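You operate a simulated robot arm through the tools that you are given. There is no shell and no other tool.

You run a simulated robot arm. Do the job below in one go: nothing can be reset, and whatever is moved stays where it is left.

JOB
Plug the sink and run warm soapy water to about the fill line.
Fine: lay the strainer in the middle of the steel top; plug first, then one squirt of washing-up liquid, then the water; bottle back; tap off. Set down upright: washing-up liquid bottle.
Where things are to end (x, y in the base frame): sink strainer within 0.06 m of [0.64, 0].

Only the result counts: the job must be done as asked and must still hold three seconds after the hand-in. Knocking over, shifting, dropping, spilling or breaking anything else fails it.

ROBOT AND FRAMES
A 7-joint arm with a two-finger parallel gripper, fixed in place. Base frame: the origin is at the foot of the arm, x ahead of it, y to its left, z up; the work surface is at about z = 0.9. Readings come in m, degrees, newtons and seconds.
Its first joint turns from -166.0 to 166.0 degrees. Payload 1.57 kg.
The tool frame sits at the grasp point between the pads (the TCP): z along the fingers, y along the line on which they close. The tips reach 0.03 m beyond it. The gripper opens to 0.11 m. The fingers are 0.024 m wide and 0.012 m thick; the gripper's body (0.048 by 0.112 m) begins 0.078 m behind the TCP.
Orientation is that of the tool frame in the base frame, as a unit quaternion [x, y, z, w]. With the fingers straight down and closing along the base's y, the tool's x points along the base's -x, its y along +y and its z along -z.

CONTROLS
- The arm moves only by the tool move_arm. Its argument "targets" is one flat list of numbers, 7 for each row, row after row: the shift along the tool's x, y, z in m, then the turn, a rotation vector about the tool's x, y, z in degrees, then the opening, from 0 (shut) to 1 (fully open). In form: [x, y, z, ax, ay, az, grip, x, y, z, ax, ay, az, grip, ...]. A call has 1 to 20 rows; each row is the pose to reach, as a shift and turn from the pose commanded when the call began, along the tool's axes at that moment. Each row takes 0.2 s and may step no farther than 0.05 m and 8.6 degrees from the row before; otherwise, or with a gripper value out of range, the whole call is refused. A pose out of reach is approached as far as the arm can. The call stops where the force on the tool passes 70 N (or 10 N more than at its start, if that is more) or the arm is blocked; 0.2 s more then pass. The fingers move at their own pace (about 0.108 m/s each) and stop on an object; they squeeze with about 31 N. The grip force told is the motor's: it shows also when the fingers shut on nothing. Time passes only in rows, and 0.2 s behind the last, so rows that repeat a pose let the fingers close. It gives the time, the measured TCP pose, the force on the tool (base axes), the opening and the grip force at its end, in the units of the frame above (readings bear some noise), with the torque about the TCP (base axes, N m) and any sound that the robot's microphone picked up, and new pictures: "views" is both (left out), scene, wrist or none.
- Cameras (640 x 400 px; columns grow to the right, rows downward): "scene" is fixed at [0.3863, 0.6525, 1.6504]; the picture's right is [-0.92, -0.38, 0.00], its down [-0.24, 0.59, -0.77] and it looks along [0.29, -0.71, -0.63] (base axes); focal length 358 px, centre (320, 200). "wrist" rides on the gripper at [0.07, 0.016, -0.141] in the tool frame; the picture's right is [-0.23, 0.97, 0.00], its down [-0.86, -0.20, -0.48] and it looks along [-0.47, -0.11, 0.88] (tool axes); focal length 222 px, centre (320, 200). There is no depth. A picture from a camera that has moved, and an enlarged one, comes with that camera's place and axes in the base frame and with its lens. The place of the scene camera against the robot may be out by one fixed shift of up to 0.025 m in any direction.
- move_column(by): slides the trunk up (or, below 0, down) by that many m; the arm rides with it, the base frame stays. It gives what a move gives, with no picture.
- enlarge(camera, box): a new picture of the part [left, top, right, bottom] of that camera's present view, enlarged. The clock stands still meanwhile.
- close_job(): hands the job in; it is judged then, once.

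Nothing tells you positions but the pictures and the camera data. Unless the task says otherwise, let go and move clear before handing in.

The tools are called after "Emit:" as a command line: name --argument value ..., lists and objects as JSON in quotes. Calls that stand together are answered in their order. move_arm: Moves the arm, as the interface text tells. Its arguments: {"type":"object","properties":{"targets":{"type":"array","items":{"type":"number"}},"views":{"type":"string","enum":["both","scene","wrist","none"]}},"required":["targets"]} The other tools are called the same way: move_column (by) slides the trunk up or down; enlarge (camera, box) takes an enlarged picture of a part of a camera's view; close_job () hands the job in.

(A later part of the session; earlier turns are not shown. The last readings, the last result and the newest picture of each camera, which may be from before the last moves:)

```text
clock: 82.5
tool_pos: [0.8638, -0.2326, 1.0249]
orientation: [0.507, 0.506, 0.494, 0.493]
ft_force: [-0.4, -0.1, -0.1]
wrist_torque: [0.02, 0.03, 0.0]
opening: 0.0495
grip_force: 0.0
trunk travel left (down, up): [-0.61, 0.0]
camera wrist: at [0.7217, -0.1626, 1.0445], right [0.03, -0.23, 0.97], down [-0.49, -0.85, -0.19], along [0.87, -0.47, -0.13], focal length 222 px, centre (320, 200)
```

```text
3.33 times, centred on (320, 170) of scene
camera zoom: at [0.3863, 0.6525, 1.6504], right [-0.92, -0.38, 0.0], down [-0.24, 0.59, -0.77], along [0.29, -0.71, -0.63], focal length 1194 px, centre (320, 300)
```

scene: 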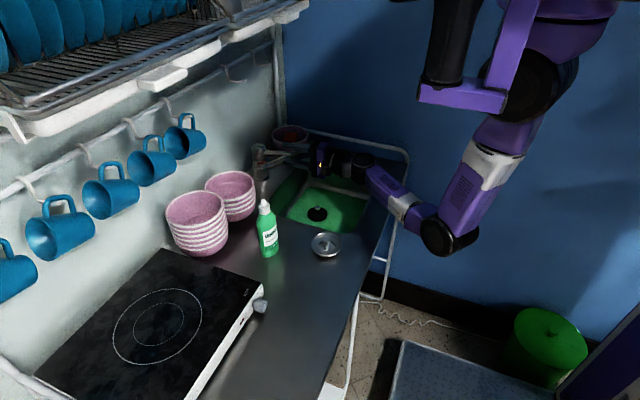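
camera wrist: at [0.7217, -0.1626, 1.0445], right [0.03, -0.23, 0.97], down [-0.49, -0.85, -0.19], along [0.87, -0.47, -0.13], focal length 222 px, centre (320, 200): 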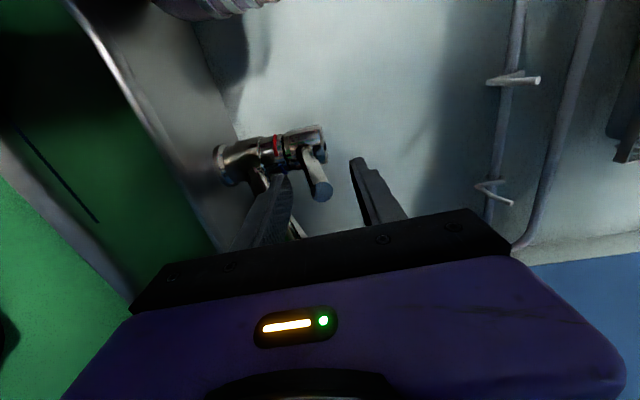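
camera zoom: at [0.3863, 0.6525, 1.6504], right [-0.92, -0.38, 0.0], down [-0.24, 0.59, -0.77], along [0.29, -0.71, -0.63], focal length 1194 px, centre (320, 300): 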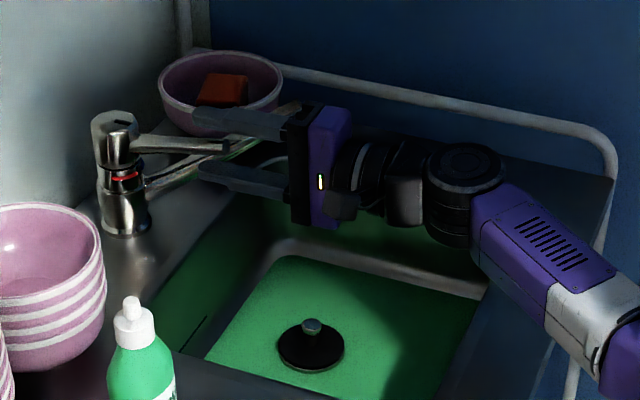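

The fork straddles the lever nicely. I'll raise in small steps and watch for water and the contact force.

Emit:
move_arm --targets '[0, 0.01, 0, 0, 0, 0, 0.45, 0, 0.02, 0, 0, 0, 0, 0.45, 0, 0.025, 0, 0, 0, 0, 0.45]' --views "both"

Emit:
enlarge --camera "wrist" --box '[200, 80, 420, 240]'

Emit:
enlarge --camera "scene" --box '[240, 110, 400, 230]'

```text
clock: 83.3
tool_pos: [0.8635, -0.2316, 1.0516]
orientation: [0.507, 0.506, 0.494, 0.493]
ft_force: [0.0, -0.6, -0.9]
wrist_torque: [0.02, 0.04, 0.01]
opening: 0.0504
grip_force: 0.8
trunk travel left (down, up): [-0.61, 0.0]
camera wrist: at [0.7211, -0.163, 1.071], right [0.03, -0.23, 0.97], down [-0.49, -0.85, -0.19], along [0.87, -0.47, -0.13], focal length 222 px, centre (320, 200)
```

scene: 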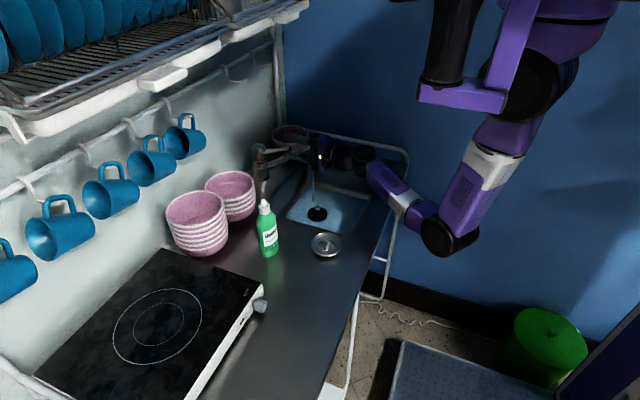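
wrist: 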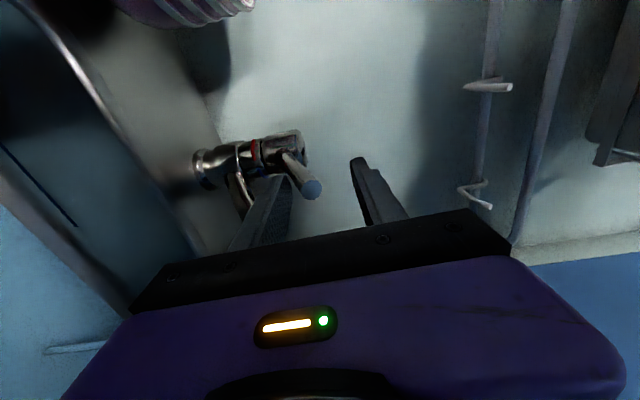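

```text
2.50 times, centred on (310, 160) of wrist
camera zoom: at [0.7211, -0.163, 1.071], right [0.03, -0.23, 0.97], down [-0.49, -0.85, -0.19], along [0.87, -0.47, -0.13], focal length 555 px, centre (345, 300)
```

zoom: 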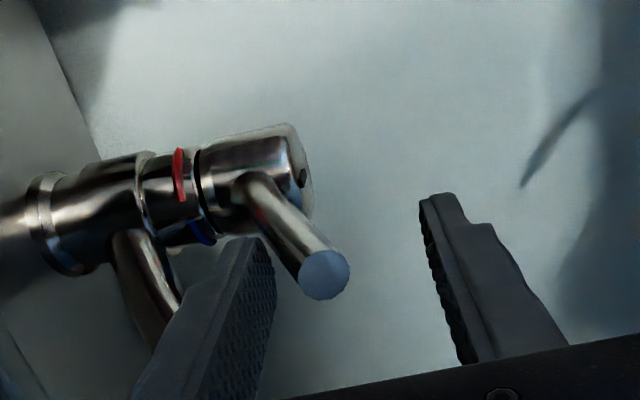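

```text
3.33 times, centred on (320, 170) of scene
camera zoom: at [0.3863, 0.6525, 1.6504], right [-0.92, -0.38, 0.0], down [-0.24, 0.59, -0.77], along [0.29, -0.71, -0.63], focal length 1194 px, centre (320, 300)
```

zoom: 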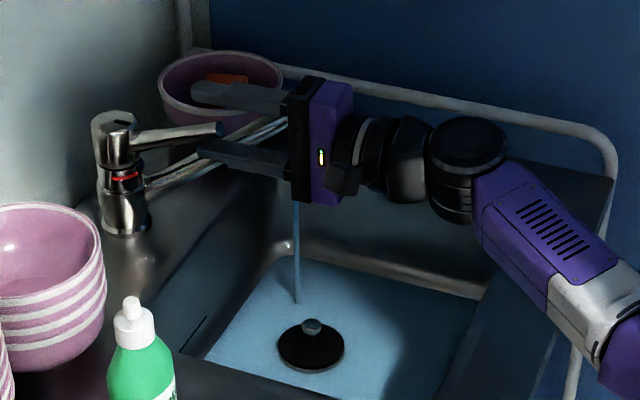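

Water is running from the spout and the soap has dispersed. I'll look closely at the stream, the water and the level while the clock stands still.

Emit:
enlarge --camera "scene" --box '[280, 170, 380, 235]'

Emit:
enlarge --camera "wrist" --box '[0, 100, 150, 370]'

Emit:
enlarge --camera "scene" --box '[245, 135, 305, 175]'

```text
6.15 times, centred on (330, 202) of scene
camera zoom: at [0.3863, 0.6525, 1.6504], right [-0.92, -0.38, 0.0], down [-0.24, 0.59, -0.77], along [0.29, -0.71, -0.63], focal length 2203 px, centre (258, 185)
```

zoom: 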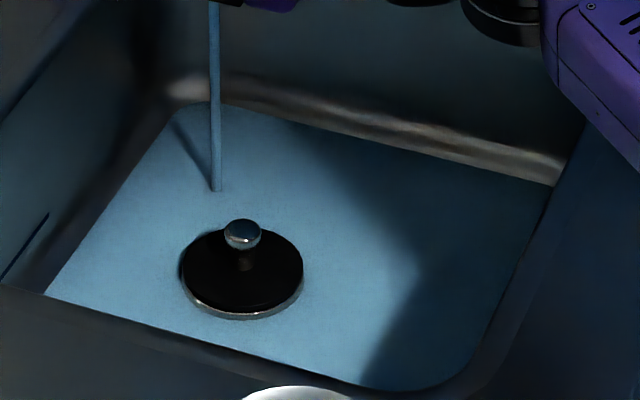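

```text
1.48 times, centred on (75, 235) of wrist
camera zoom: at [0.7211, -0.163, 1.071], right [0.03, -0.23, 0.97], down [-0.49, -0.85, -0.19], along [0.87, -0.47, -0.13], focal length 329 px, centre (683, 148)
```

zoom: 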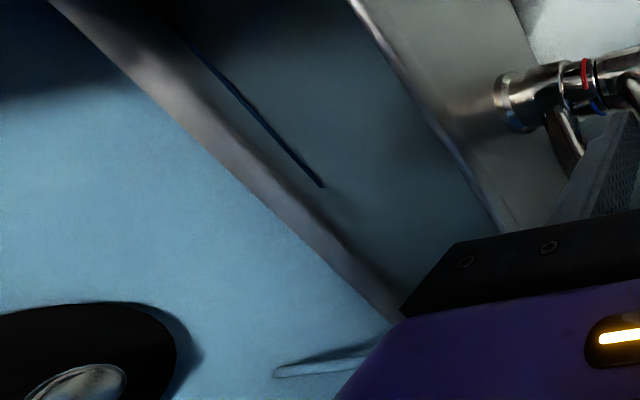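

```text
10.00 times, centred on (275, 155) of scene
camera zoom: at [0.3863, 0.6525, 1.6504], right [-0.92, -0.38, 0.0], down [-0.24, 0.59, -0.77], along [0.29, -0.71, -0.63], focal length 3580 px, centre (770, 650)
```

zoom: 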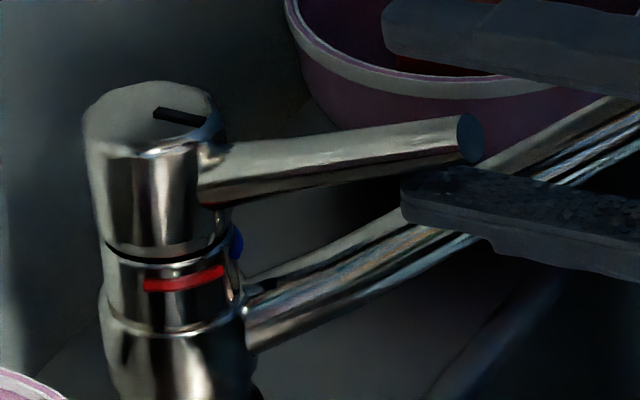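

The stream works at this lift. Before filling, I want to set the temperature deliberately: the lever sits centred or slightly to the blue side. I'll close it again by pushing down with the upper finger, which also tests shutting off.

Emit:
move_arm --targets '[0, -0.014, 0, 0, 0, 0, 0.45, 0, -0.028, 0, 0, 0, 0, 0.45, 0, -0.036, 0, 0, 0, 0, 0.45, 0, -0.04, 0, 0, 0, 0, 0.45]' --views "both"

Emit:
enlarge --camera "scene" --box '[240, 110, 400, 230]'

Emit:
enlarge --camera "wrist" --box '[200, 80, 420, 240]'

```text
clock: 84.3
tool_pos: [0.8628, -0.2331, 1.0113]
orientation: [0.507, 0.506, 0.493, 0.494]
ft_force: [0.4, 0.0, 2.3]
wrist_torque: [0.02, -0.04, -0.02]
opening: 0.0512
grip_force: 1.0
trunk travel left (down, up): [-0.61, 0.0]
camera wrist: at [0.7203, -0.1635, 1.0304], right [0.02, -0.23, 0.97], down [-0.49, -0.85, -0.19], along [0.87, -0.47, -0.13], focal length 222 px, centre (320, 200)
```

scene: 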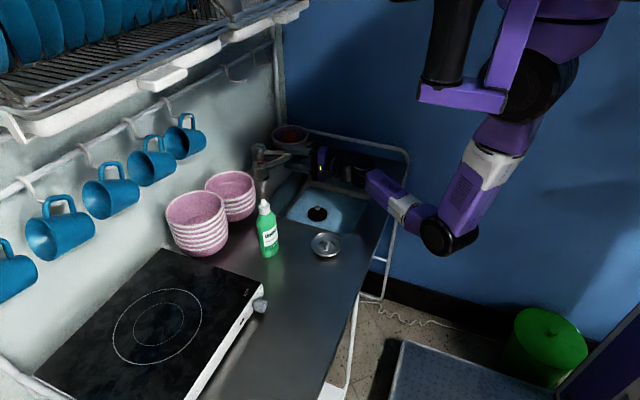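
wrist: 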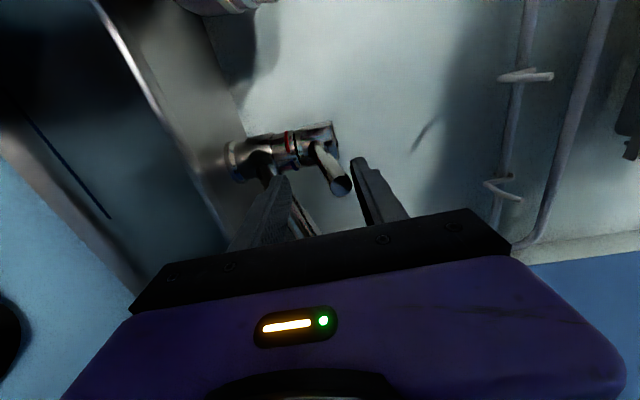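

```text
3.33 times, centred on (320, 170) of scene
camera zoom: at [0.3863, 0.6525, 1.6504], right [-0.92, -0.38, 0.0], down [-0.24, 0.59, -0.77], along [0.29, -0.71, -0.63], focal length 1194 px, centre (320, 300)
```

zoom: 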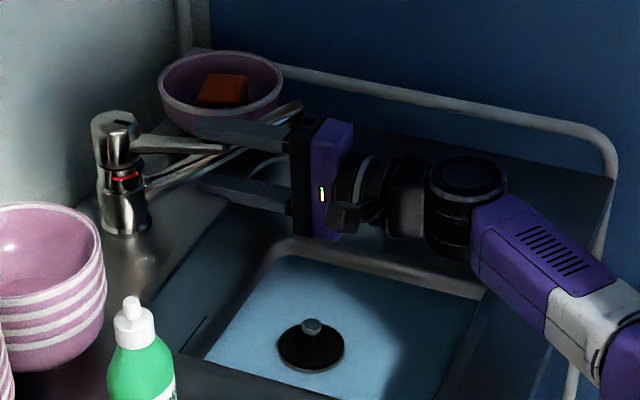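

```text
2.50 times, centred on (310, 160) of wrist
camera zoom: at [0.7203, -0.1635, 1.0304], right [0.02, -0.23, 0.97], down [-0.49, -0.85, -0.19], along [0.87, -0.47, -0.13], focal length 555 px, centre (345, 300)
```

zoom: 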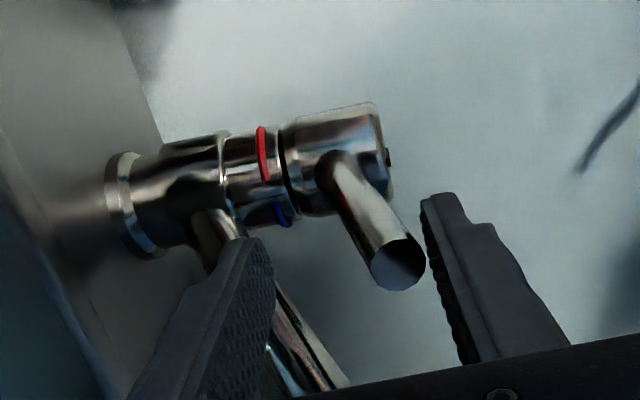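

The tap shuts off cleanly. I'll align the fork with the lever's slope (about 13°) and take hold of it at rest so I can swing it slightly towards red.

Emit:
move_arm --targets '[0.0005, 0.006, 0.003, 4, 0, 0, 0.45, 0.001, 0.009, 0.01, 8, 0, 0, 0.45, 0.0016, 0.0116, 0.0169, 11.5, 0, 0, 0.45, 0.0016, 0.0116, 0.0169, 11.5, 0, 0, 0.45]' --views "both"

Emit:
enlarge --camera "wrist" --box '[200, 80, 420, 240]'

Emit:
enlarge --camera "scene" --box '[245, 130, 325, 190]'

```text
clock: 85.3
tool_pos: [0.8778, -0.2317, 1.021]
orientation: [0.555, 0.553, 0.44, 0.44]
ft_force: [-0.2, -0.3, -0.5]
wrist_torque: [-0.03, -0.02, -0.01]
opening: 0.0497
grip_force: 0.0
trunk travel left (down, up): [-0.61, 0.0]
camera wrist: at [0.7438, -0.1617, 1.0681], right [0.22, -0.23, 0.95], down [-0.51, -0.85, -0.09], along [0.83, -0.47, -0.3], focal length 222 px, centre (320, 200)
```

scene: 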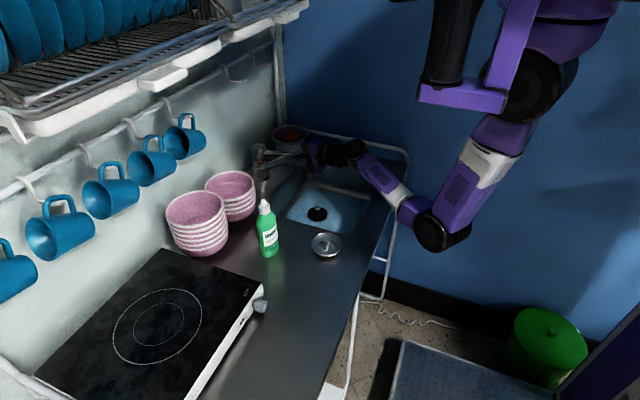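
wrist: 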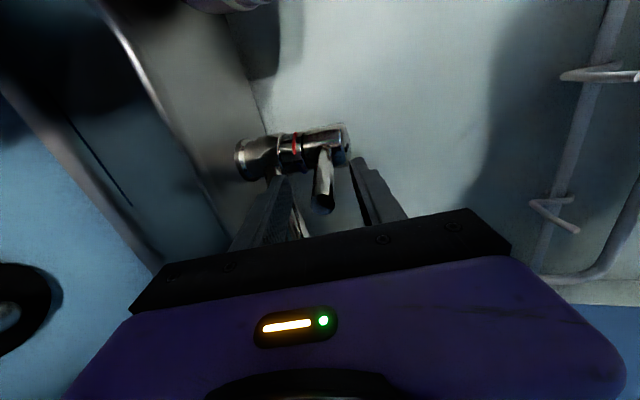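

```text
2.50 times, centred on (310, 160) of wrist
camera zoom: at [0.7438, -0.1617, 1.0681], right [0.22, -0.23, 0.95], down [-0.51, -0.85, -0.09], along [0.83, -0.47, -0.3], focal length 555 px, centre (345, 300)
```

zoom: 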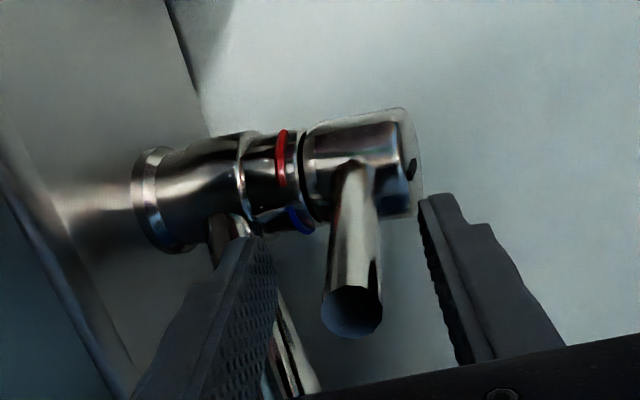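

```text
6.67 times, centred on (285, 160) of scene
camera zoom: at [0.3863, 0.6525, 1.6504], right [-0.92, -0.38, 0.0], down [-0.24, 0.59, -0.77], along [0.29, -0.71, -0.63], focal length 2387 px, centre (553, 467)
```

zoom: 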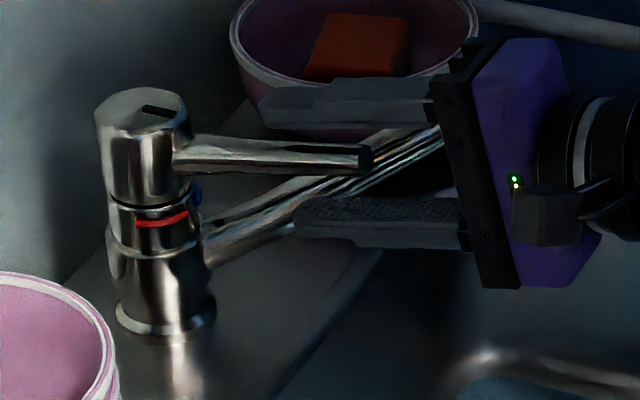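

Emit:
move_arm --targets '[0, 0, 0, 0, 0, 0, 0.2, 0, 0, 0, 0, 0, 0, 0.1, 0, 0, 0, 0, 0, 0, 0.1, 0, 0, 0, 0, 0, 0, 0.1]' --views "both"

Emit:
enlarge --camera "wrist" --box '[200, 80, 420, 240]'

Emit:
enlarge --camera "scene" --box '[245, 130, 345, 220]'

```text
clock: 86.3
tool_pos: [0.8796, -0.2315, 1.0235]
orientation: [0.552, 0.553, 0.44, 0.442]
ft_force: [8.5, 0.8, 19.4]
wrist_torque: [0.01, -1.86, 0.08]
opening: 0.0191
grip_force: 32.8
trunk travel left (down, up): [-0.61, 0.0]
camera wrist: at [0.7444, -0.1617, 1.0706], right [0.21, -0.23, 0.95], down [-0.51, -0.85, -0.09], along [0.83, -0.47, -0.3], focal length 222 px, centre (320, 200)
```

scene: 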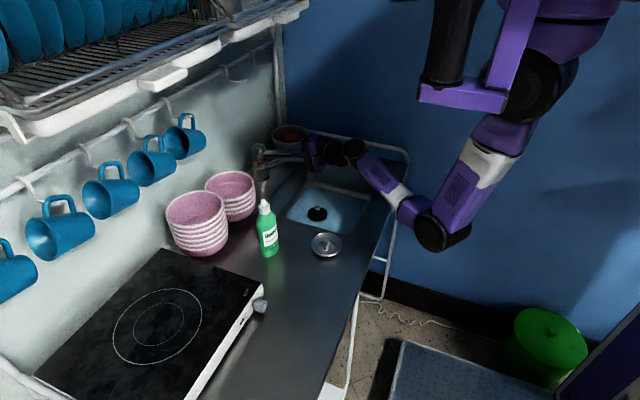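
wrist: 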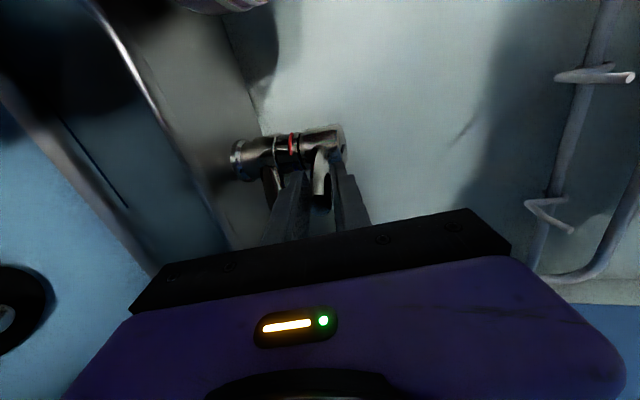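

```text
2.50 times, centred on (310, 160) of wrist
camera zoom: at [0.7444, -0.1617, 1.0706], right [0.21, -0.23, 0.95], down [-0.51, -0.85, -0.09], along [0.83, -0.47, -0.3], focal length 555 px, centre (345, 300)
```

zoom: 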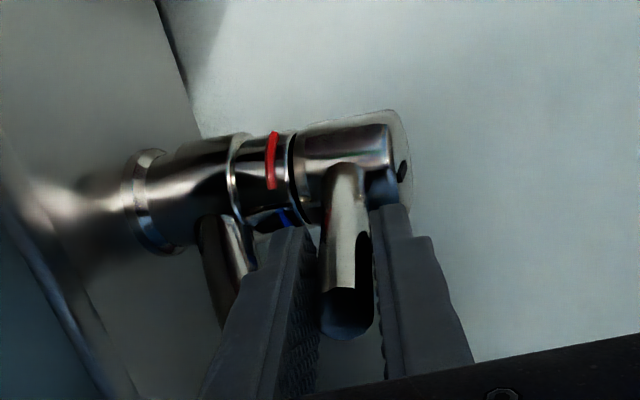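

```text
4.44 times, centred on (295, 175) of scene
camera zoom: at [0.3863, 0.6525, 1.6504], right [-0.92, -0.38, 0.0], down [-0.24, 0.59, -0.77], along [0.29, -0.71, -0.63], focal length 1591 px, centre (431, 311)
```

zoom: 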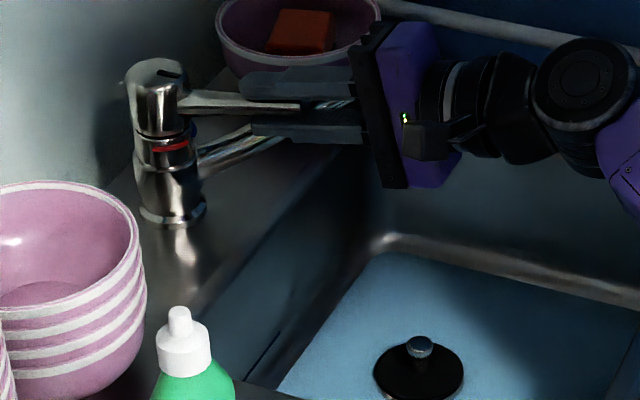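

The lever is held. I'll swing it about 8–9° towards the red side (+y), following a slight arc.

Emit:
move_arm --targets '[0.005, -0.001, 0, -1, -3, 0, 0.1, 0.01, -0.001, 0, -1, -6, 0, 0.1, 0.0145, -0.001, 0, -1, -9, 0, 0.1, 0.0145, -0.001, 0, -1, -9, 0, 0.1]' --views "both"

Emit:
enlarge --camera "wrist" --box '[200, 80, 420, 240]'

Emit:
enlarge --camera "scene" --box '[245, 130, 345, 220]'

```text
clock: 87.3
tool_pos: [0.8796, -0.2151, 1.0234]
orientation: [0.582, 0.512, 0.4, 0.49]
ft_force: [15.2, 4.5, 24.1]
wrist_torque: [0.06, -0.92, 0.66]
opening: 0.0191
grip_force: 33.0
trunk travel left (down, up): [-0.61, 0.0]
camera wrist: at [0.7567, -0.1249, 1.0642], right [0.16, -0.22, 0.96], down [-0.63, -0.77, -0.07], along [0.76, -0.6, -0.26], focal length 222 px, centre (320, 200)
```

scene: 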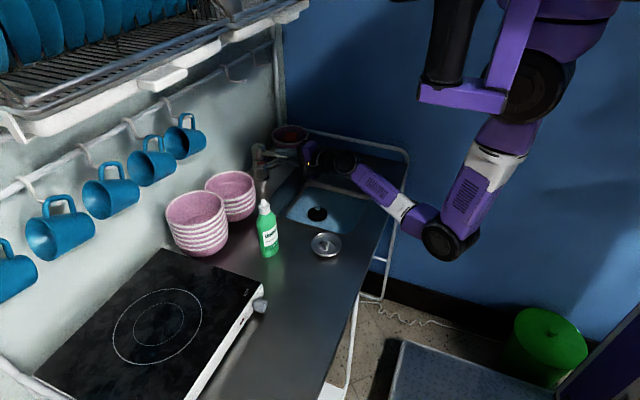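
wrist: 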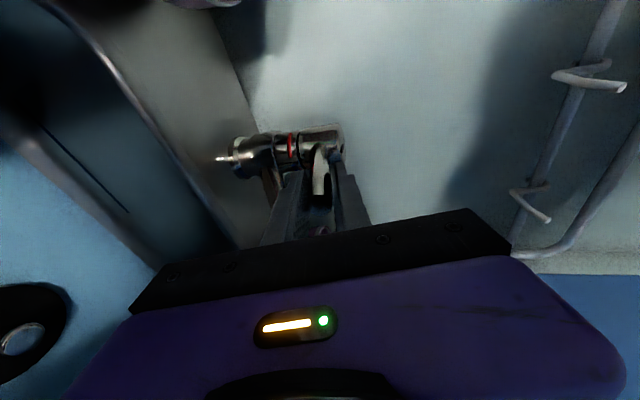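

```text
2.50 times, centred on (310, 160) of wrist
camera zoom: at [0.7567, -0.1249, 1.0642], right [0.16, -0.22, 0.96], down [-0.63, -0.77, -0.07], along [0.76, -0.6, -0.26], focal length 555 px, centre (345, 300)
```

zoom: 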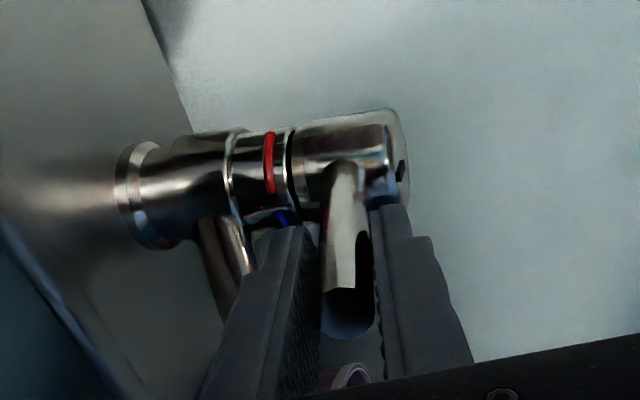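

```text
4.44 times, centred on (295, 175) of scene
camera zoom: at [0.3863, 0.6525, 1.6504], right [-0.92, -0.38, 0.0], down [-0.24, 0.59, -0.77], along [0.29, -0.71, -0.63], focal length 1591 px, centre (431, 311)
```

zoom: 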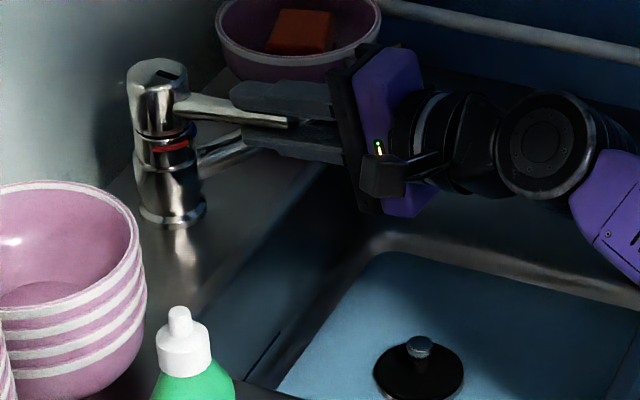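

The lever now points slightly to the red side (roughly 6–8°), with the water still off. I'll open back to a fork and raise it to start the flow.

Emit:
move_arm --targets '[0, 0, 0, 0, 0, 0, 0.3, 0, 0, 0, 0, 0, 0, 0.45, 0, 0, 0, 0, 0, 0, 0.45]' --views "none"

Emit:
enlarge --camera "wrist" --box '[200, 80, 420, 240]'

Emit:
enlarge --camera "scene" --box '[245, 130, 345, 220]'

```text
clock: 88.1
tool_pos: [0.877, -0.2174, 1.0178]
orientation: [0.583, 0.513, 0.399, 0.487]
ft_force: [0.2, 0.1, -0.3]
wrist_torque: [0.02, 0.03, -0.02]
opening: 0.0493
grip_force: 0.0
trunk travel left (down, up): [-0.61, 0.0]
```

```text
2.50 times, centred on (310, 160) of wrist
camera zoom: at [0.7553, -0.126, 1.0608], right [0.17, -0.22, 0.96], down [-0.64, -0.77, -0.07], along [0.75, -0.6, -0.27], focal length 555 px, centre (345, 300)
```

zoom: 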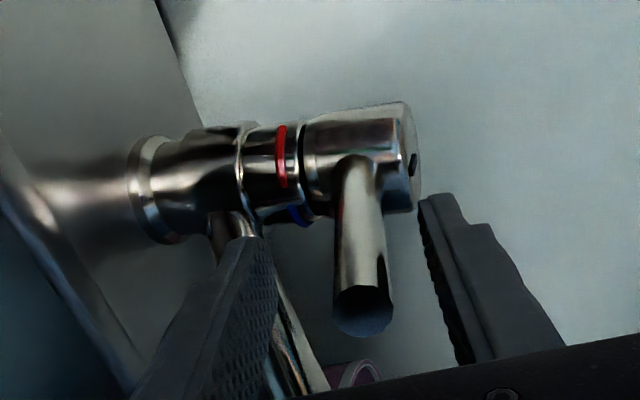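

```text
4.44 times, centred on (295, 175) of scene
camera zoom: at [0.3863, 0.6525, 1.6504], right [-0.92, -0.38, 0.0], down [-0.24, 0.59, -0.77], along [0.29, -0.71, -0.63], focal length 1591 px, centre (431, 311)
```

zoom: 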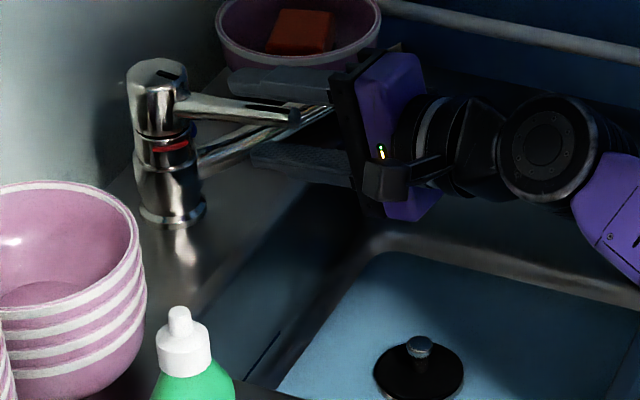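

Emit:
move_arm --targets '[-0.0004, 0.0108, -0.0022, 0, 0, 0, 0.45, -0.0008, 0.0216, -0.0044, 0, 0, 0, 0.45, -0.0011, 0.0304, -0.0063, 0, 0, 0, 0.45, -0.0011, 0.0304, -0.0063, 0, 0, 0, 0.45]' --views "both"

Emit:
enlarge --camera "scene" --box '[245, 130, 385, 235]'

Emit:
enlarge --camera "wrist" --box '[200, 80, 420, 240]'

```text
clock: 89.1
tool_pos: [0.8786, -0.2146, 1.0503]
orientation: [0.583, 0.513, 0.399, 0.487]
ft_force: [0.0, -0.3, -1.3]
wrist_torque: [0.01, 0.06, -0.03]
opening: 0.0503
grip_force: 0.6
trunk travel left (down, up): [-0.61, 0.0]
camera wrist: at [0.7556, -0.1243, 1.0928], right [0.17, -0.22, 0.96], down [-0.64, -0.77, -0.07], along [0.75, -0.6, -0.27], focal length 222 px, centre (320, 200)
```

scene: 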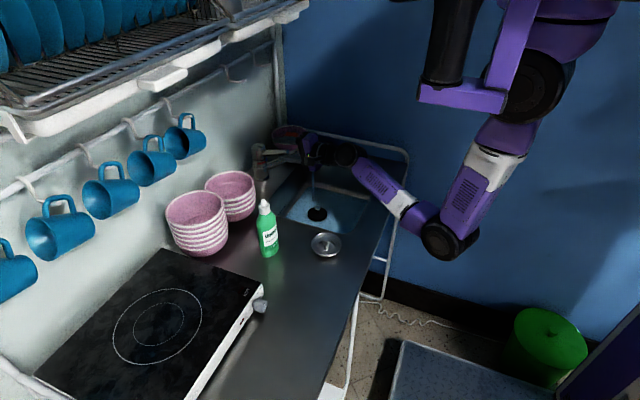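
wrist: 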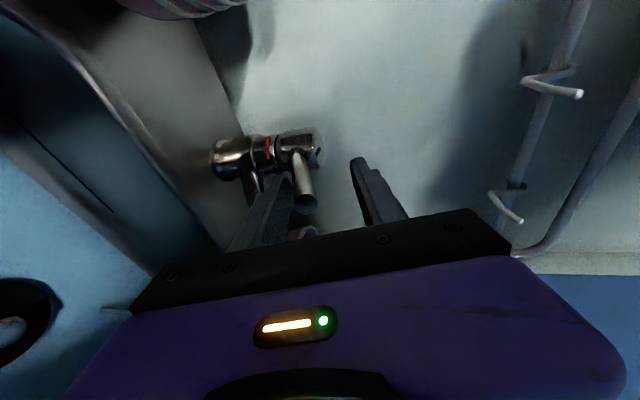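

```text
3.81 times, centred on (315, 182) of scene
camera zoom: at [0.3863, 0.6525, 1.6504], right [-0.92, -0.38, 0.0], down [-0.24, 0.59, -0.77], along [0.29, -0.71, -0.63], focal length 1364 px, centre (339, 267)
```

zoom: 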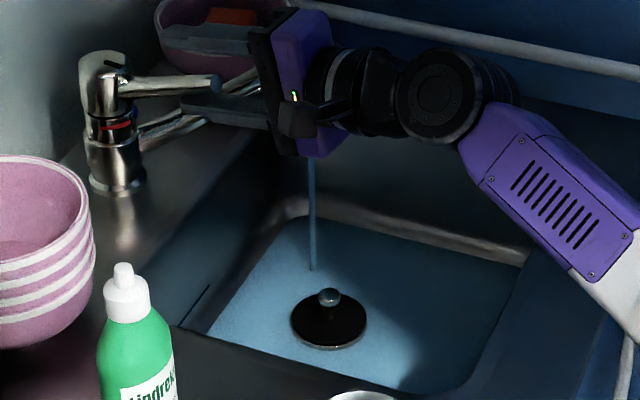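

```text
2.50 times, centred on (310, 160) of wrist
camera zoom: at [0.7556, -0.1243, 1.0928], right [0.17, -0.22, 0.96], down [-0.64, -0.77, -0.07], along [0.75, -0.6, -0.27], focal length 555 px, centre (345, 300)
```

zoom: 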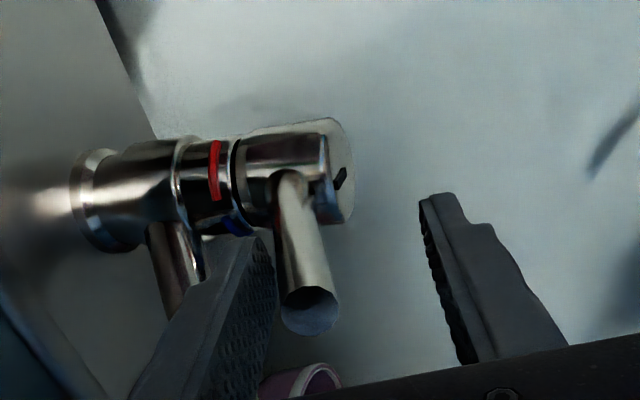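

Water is running. I'll hold for 2 seconds and measure how fast the level rises against the plug and the wall mark.

Emit:
move_arm --targets '[0, 0, 0, 0, 0, 0, 0.45, 0, 0, 0, 0, 0, 0, 0.45, 0, 0, 0, 0, 0, 0, 0.45, 0, 0, 0, 0, 0, 0, 0.45, 0, 0, 0, 0, 0, 0, 0.45, 0, 0, 0, 0, 0, 0, 0.45, 0, 0, 0, 0, 0, 0, 0.45, 0, 0, 0, 0, 0, 0, 0.45, 0, 0, 0, 0, 0, 0, 0.45]' --views "both"

Emit:
enlarge --camera "scene" --box '[280, 165, 380, 235]'

Emit:
enlarge --camera "wrist" --box '[0, 80, 200, 370]'

```text
clock: 91.1
tool_pos: [0.8788, -0.2156, 1.0505]
orientation: [0.583, 0.512, 0.4, 0.488]
ft_force: [-1.0, 1.7, -0.9]
wrist_torque: [-0.01, 0.0, 0.01]
opening: 0.0502
grip_force: 0.1
trunk travel left (down, up): [-0.61, 0.0]
camera wrist: at [0.7556, -0.1243, 1.0927], right [0.17, -0.22, 0.96], down [-0.64, -0.77, -0.07], along [0.75, -0.6, -0.27], focal length 222 px, centre (320, 200)
```

scene: 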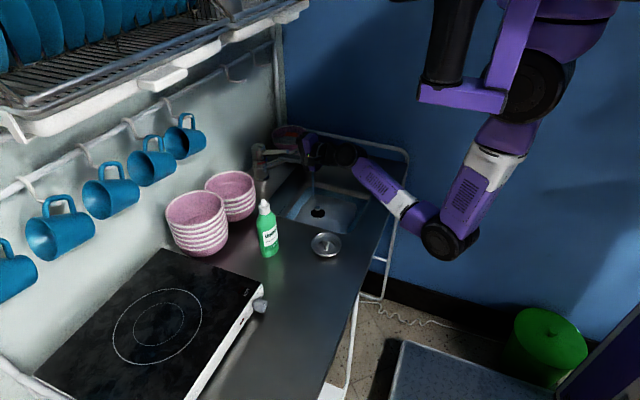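
wrist: 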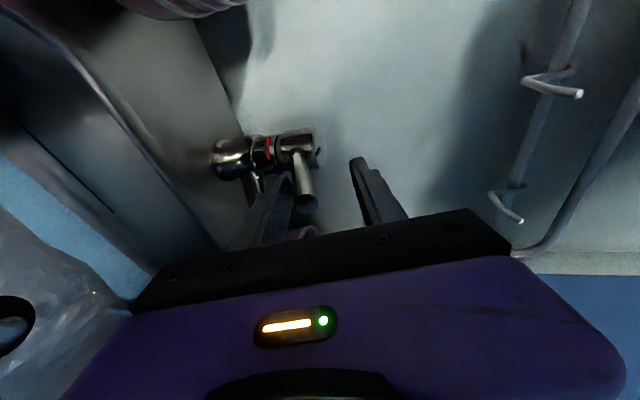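

```text
5.71 times, centred on (330, 200) of scene
camera zoom: at [0.3863, 0.6525, 1.6504], right [-0.92, -0.38, 0.0], down [-0.24, 0.59, -0.77], along [0.29, -0.71, -0.63], focal length 2046 px, centre (263, 200)
```

zoom: 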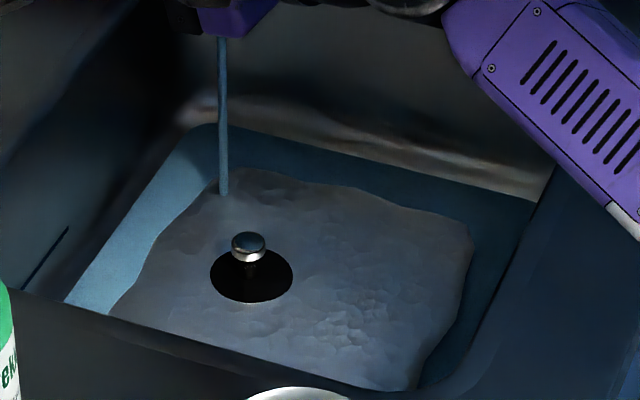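

```text
1.38 times, centred on (100, 225) of wrist
camera zoom: at [0.7556, -0.1243, 1.0927], right [0.17, -0.22, 0.96], down [-0.64, -0.77, -0.07], along [0.75, -0.6, -0.27], focal length 306 px, centre (623, 166)
```

zoom: 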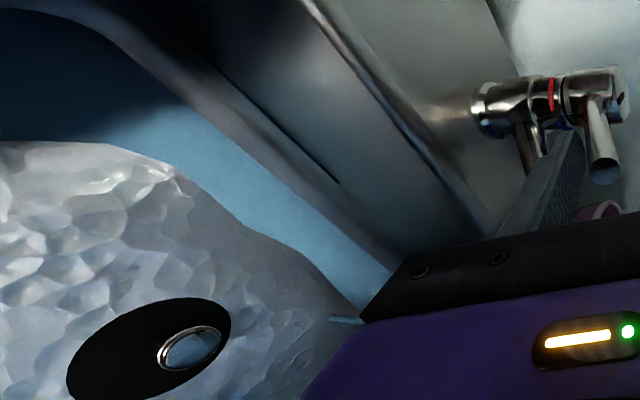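

Suds are forming and the level is rising only slowly. I'll open the lever a bit more and keep running, checking often.

Emit:
move_arm --targets '[-0.0002, 0.004, -0.0008, 0, 0, 0, 0.45, -0.0003, 0.0078, -0.0016, 0, 0, 0, 0.45, -0.0003, 0.0078, -0.0016, 0, 0, 0, 0.45, -0.0003, 0.0078, -0.0016, 0, 0, 0, 0.45, -0.0003, 0.0078, -0.0016, 0, 0, 0, 0.45, -0.0003, 0.0078, -0.0016, 0, 0, 0, 0.45, -0.0003, 0.0078, -0.0016, 0, 0, 0, 0.45, -0.0003, 0.0078, -0.0016, 0, 0, 0, 0.45, -0.0003, 0.0078, -0.0016, 0, 0, 0, 0.45, -0.0003, 0.0078, -0.0016, 0, 0, 0, 0.45]' --views "both"

Emit:
enlarge --camera "scene" --box '[280, 165, 380, 235]'

Emit:
enlarge --camera "wrist" --box '[0, 80, 200, 370]'

```text
clock: 93.3
tool_pos: [0.8786, -0.2165, 1.0587]
orientation: [0.583, 0.514, 0.399, 0.487]
ft_force: [-0.4, 0.6, -1.8]
wrist_torque: [-0.05, 0.04, -0.03]
opening: 0.0498
grip_force: 0.0
trunk travel left (down, up): [-0.61, 0.0]
camera wrist: at [0.7555, -0.1256, 1.101], right [0.17, -0.22, 0.96], down [-0.64, -0.77, -0.07], along [0.75, -0.6, -0.27], focal length 222 px, centre (320, 200)
```

scene: 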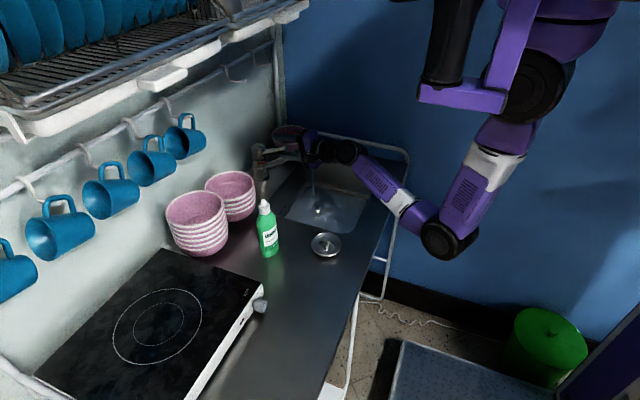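
wrist: 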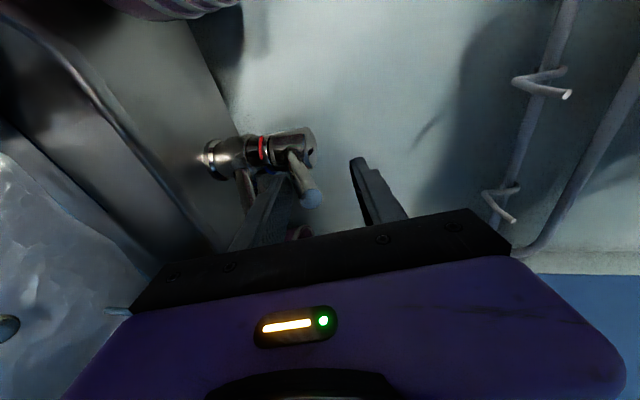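

```text
5.71 times, centred on (330, 200) of scene
camera zoom: at [0.3863, 0.6525, 1.6504], right [-0.92, -0.38, 0.0], down [-0.24, 0.59, -0.77], along [0.29, -0.71, -0.63], focal length 2046 px, centre (263, 200)
```

zoom: 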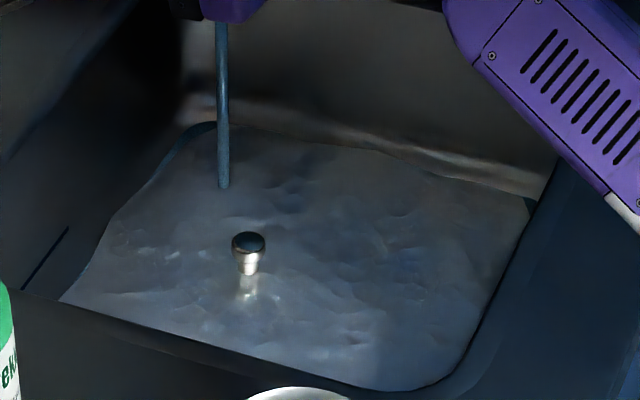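

```text
1.38 times, centred on (100, 225) of wrist
camera zoom: at [0.7555, -0.1256, 1.101], right [0.17, -0.22, 0.96], down [-0.64, -0.77, -0.07], along [0.75, -0.6, -0.27], focal length 306 px, centre (623, 166)
```

zoom: 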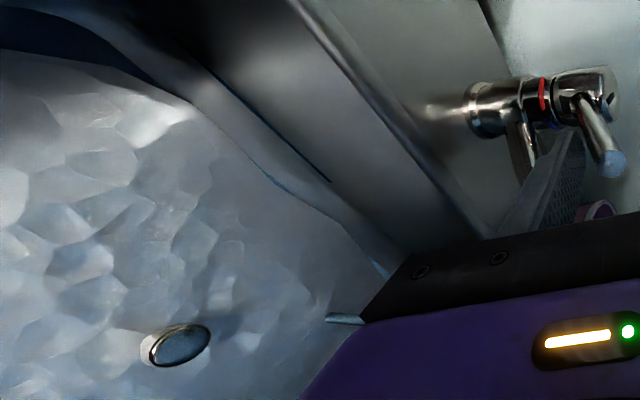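

Foam now covers the surface at about z = 0.78, with the plug knob (top at about 0.803) still standing clear. I'll continue for 3 s and re-measure.

Emit:
move_arm --targets '[0, 0, 0, 0, 0, 0, 0.45, 0, 0, 0, 0, 0, 0, 0.45, 0, 0, 0, 0, 0, 0, 0.45, 0, 0, 0, 0, 0, 0, 0.45, 0, 0, 0, 0, 0, 0, 0.45, 0, 0, 0, 0, 0, 0, 0.45, 0, 0, 0, 0, 0, 0, 0.45, 0, 0, 0, 0, 0, 0, 0.45, 0, 0, 0, 0, 0, 0, 0.45, 0, 0, 0, 0, 0, 0, 0.45, 0, 0, 0, 0, 0, 0, 0.45, 0, 0, 0, 0, 0, 0, 0.45, 0, 0, 0, 0, 0, 0, 0.45, 0, 0, 0, 0, 0, 0, 0.45]' --views "both"

Emit:
enlarge --camera "scene" --box '[280, 165, 380, 235]'

Emit:
enlarge --camera "wrist" --box '[0, 80, 200, 370]'

```text
clock: 96.3
tool_pos: [0.8799, -0.2172, 1.0581]
orientation: [0.583, 0.514, 0.399, 0.487]
ft_force: [-0.5, 0.0, -0.3]
wrist_torque: [0.0, 0.02, 0.02]
opening: 0.0499
grip_force: 0.3
trunk travel left (down, up): [-0.61, 0.0]
camera wrist: at [0.7555, -0.1256, 1.101], right [0.17, -0.22, 0.96], down [-0.64, -0.77, -0.07], along [0.75, -0.6, -0.27], focal length 222 px, centre (320, 200)
```

scene: 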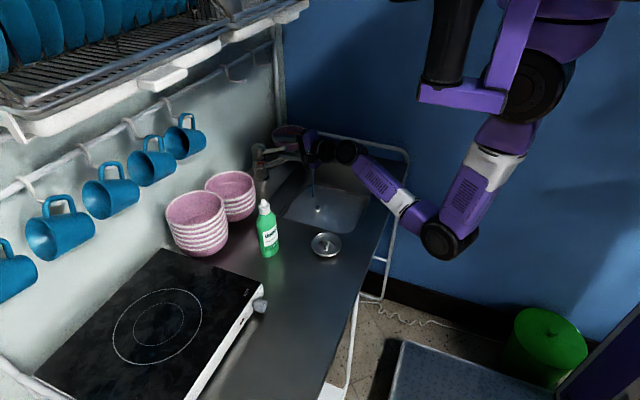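
wrist: 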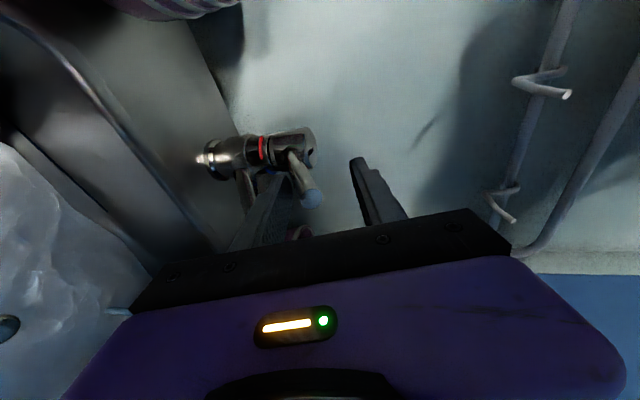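

```text
5.71 times, centred on (330, 200) of scene
camera zoom: at [0.3863, 0.6525, 1.6504], right [-0.92, -0.38, 0.0], down [-0.24, 0.59, -0.77], along [0.29, -0.71, -0.63], focal length 2046 px, centre (263, 200)
```

zoom: 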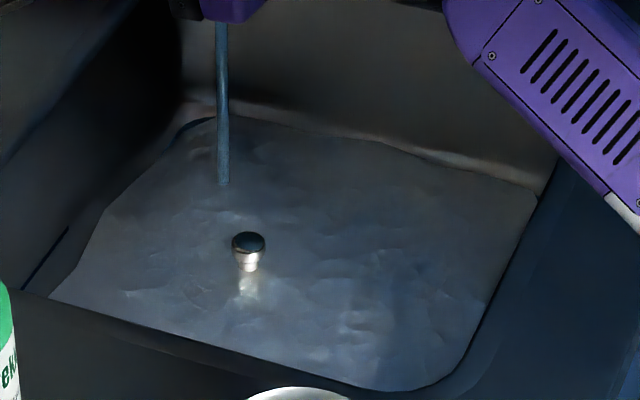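

```text
1.38 times, centred on (100, 225) of wrist
camera zoom: at [0.7555, -0.1256, 1.101], right [0.17, -0.22, 0.96], down [-0.64, -0.77, -0.07], along [0.75, -0.6, -0.27], focal length 306 px, centre (623, 166)
```

zoom: 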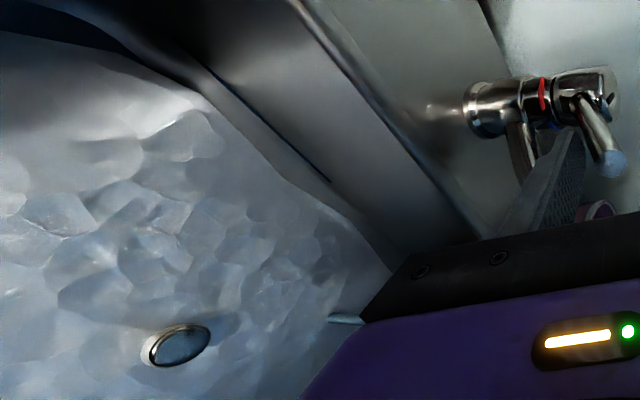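

The level is rising about 1.3 mm/s, with roughly 20 mm to go. Continuing for 4 s.

Emit:
move_arm --targets '[0, 0, 0, 0, 0, 0, 0.45, 0, 0, 0, 0, 0, 0, 0.45, 0, 0, 0, 0, 0, 0, 0.45, 0, 0, 0, 0, 0, 0, 0.45, 0, 0, 0, 0, 0, 0, 0.45, 0, 0, 0, 0, 0, 0, 0.45, 0, 0, 0, 0, 0, 0, 0.45, 0, 0, 0, 0, 0, 0, 0.45, 0, 0, 0, 0, 0, 0, 0.45, 0, 0, 0, 0, 0, 0, 0.45, 0, 0, 0, 0, 0, 0, 0.45, 0, 0, 0, 0, 0, 0, 0.45, 0, 0, 0, 0, 0, 0, 0.45, 0, 0, 0, 0, 0, 0, 0.45, 0, 0, 0, 0, 0, 0, 0.45, 0, 0, 0, 0, 0, 0, 0.45, 0, 0, 0, 0, 0, 0, 0.45, 0, 0, 0, 0, 0, 0, 0.45, 0, 0, 0, 0, 0, 0, 0.45]' --views "both"

Emit:
enlarge --camera "scene" --box '[280, 165, 380, 235]'

Emit:
enlarge --camera "wrist" --box '[0, 80, 200, 370]'

```text
clock: 100.3
tool_pos: [0.8782, -0.2165, 1.0592]
orientation: [0.583, 0.513, 0.399, 0.487]
ft_force: [-0.7, -0.9, -0.4]
wrist_torque: [-0.01, 0.05, 0.01]
opening: 0.05
grip_force: 0.1
trunk travel left (down, up): [-0.61, 0.0]
camera wrist: at [0.7555, -0.1256, 1.101], right [0.17, -0.22, 0.96], down [-0.64, -0.77, -0.07], along [0.75, -0.6, -0.27], focal length 222 px, centre (320, 200)
```

scene: 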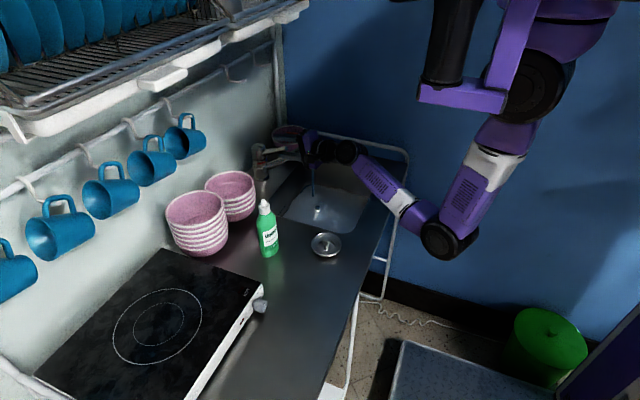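
wrist: 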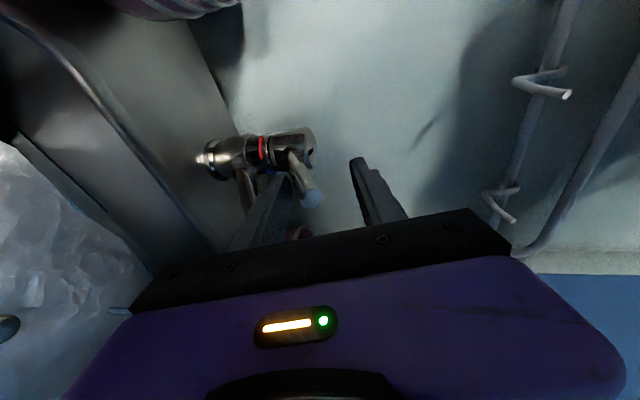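

```text
5.71 times, centred on (330, 200) of scene
camera zoom: at [0.3863, 0.6525, 1.6504], right [-0.92, -0.38, 0.0], down [-0.24, 0.59, -0.77], along [0.29, -0.71, -0.63], focal length 2046 px, centre (263, 200)
```

zoom: 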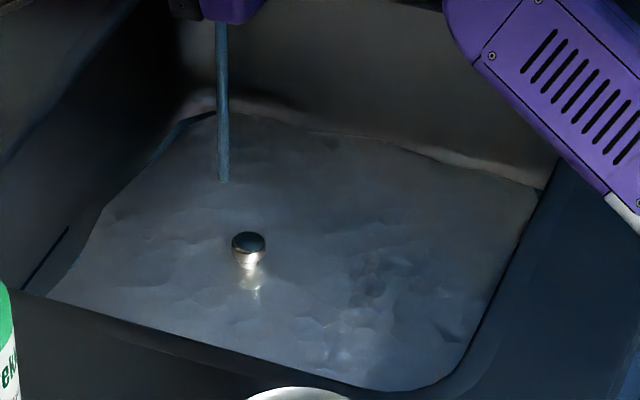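

```text
1.38 times, centred on (100, 225) of wrist
camera zoom: at [0.7555, -0.1256, 1.101], right [0.17, -0.22, 0.96], down [-0.64, -0.77, -0.07], along [0.75, -0.6, -0.27], focal length 306 px, centre (623, 166)
```

zoom: 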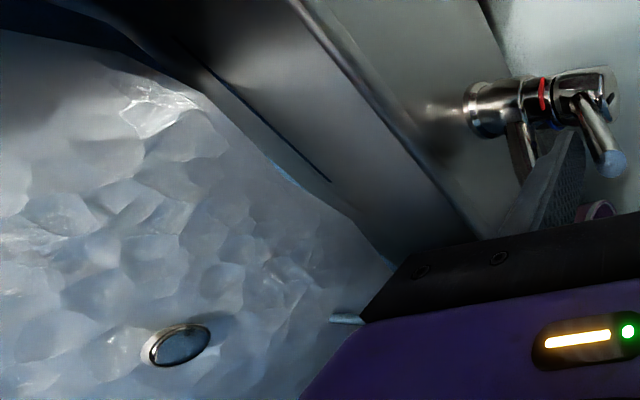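

By the water seen at the wall, the actual water is still near z = 0.776 under about a centimetre of foam, rising about 0.75 mm/s. I'll open the lever a little further to speed it up and keep measuring.

Emit:
move_arm --targets '[-0.0002, 0.004, -0.0008, 0, 0, 0, 0.45, -0.0003, 0.0078, -0.0016, 0, 0, 0, 0.45, -0.0003, 0.0078, -0.0016, 0, 0, 0, 0.45, -0.0003, 0.0078, -0.0016, 0, 0, 0, 0.45, -0.0003, 0.0078, -0.0016, 0, 0, 0, 0.45, -0.0003, 0.0078, -0.0016, 0, 0, 0, 0.45, -0.0003, 0.0078, -0.0016, 0, 0, 0, 0.45, -0.0003, 0.0078, -0.0016, 0, 0, 0, 0.45, -0.0003, 0.0078, -0.0016, 0, 0, 0, 0.45, -0.0003, 0.0078, -0.0016, 0, 0, 0, 0.45, -0.0003, 0.0078, -0.0016, 0, 0, 0, 0.45, -0.0003, 0.0078, -0.0016, 0, 0, 0, 0.45, -0.0003, 0.0078, -0.0016, 0, 0, 0, 0.45, -0.0003, 0.0078, -0.0016, 0, 0, 0, 0.45]' --views "both"

Emit:
enlarge --camera "scene" --box '[280, 165, 380, 235]'

Emit:
enlarge --camera "wrist" --box '[0, 80, 200, 370]'

```text
clock: 103.3
tool_pos: [0.8794, -0.217, 1.0684]
orientation: [0.583, 0.513, 0.399, 0.488]
ft_force: [0.3, -0.2, -0.5]
wrist_torque: [-0.01, 0.02, 0.03]
opening: 0.0501
grip_force: 0.4
trunk travel left (down, up): [-0.61, 0.0]
camera wrist: at [0.7557, -0.1257, 1.1099], right [0.17, -0.22, 0.96], down [-0.64, -0.77, -0.07], along [0.75, -0.6, -0.27], focal length 222 px, centre (320, 200)
```

scene: 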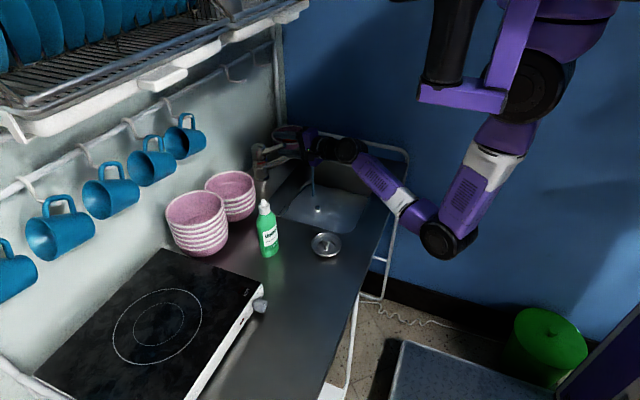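
wrist: 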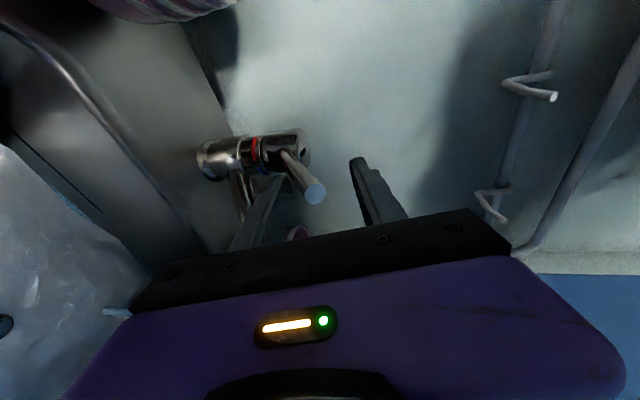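

```text
5.71 times, centred on (330, 200) of scene
camera zoom: at [0.3863, 0.6525, 1.6504], right [-0.92, -0.38, 0.0], down [-0.24, 0.59, -0.77], along [0.29, -0.71, -0.63], focal length 2046 px, centre (263, 200)
```

zoom: 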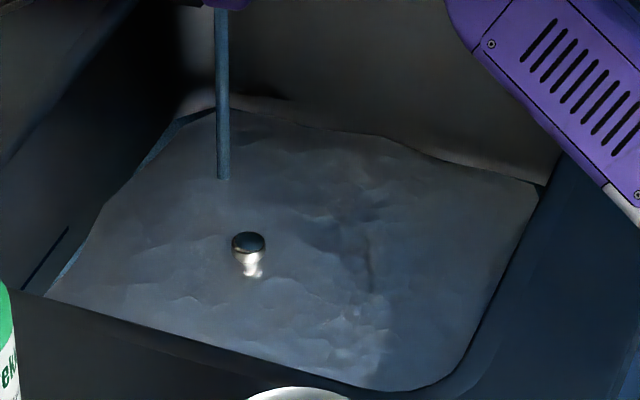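

```text
1.38 times, centred on (100, 225) of wrist
camera zoom: at [0.7557, -0.1257, 1.1099], right [0.17, -0.22, 0.96], down [-0.64, -0.77, -0.07], along [0.75, -0.6, -0.27], focal length 306 px, centre (623, 166)
```

zoom: 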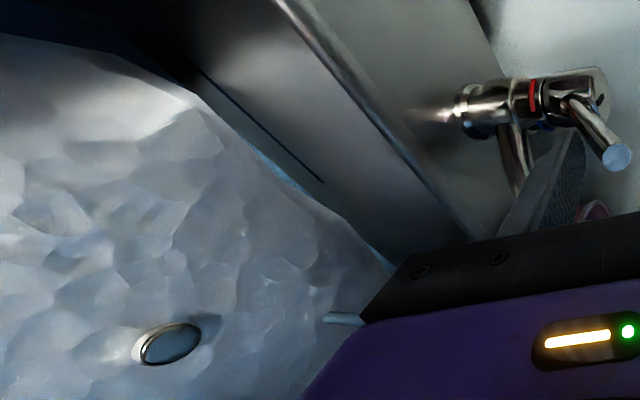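

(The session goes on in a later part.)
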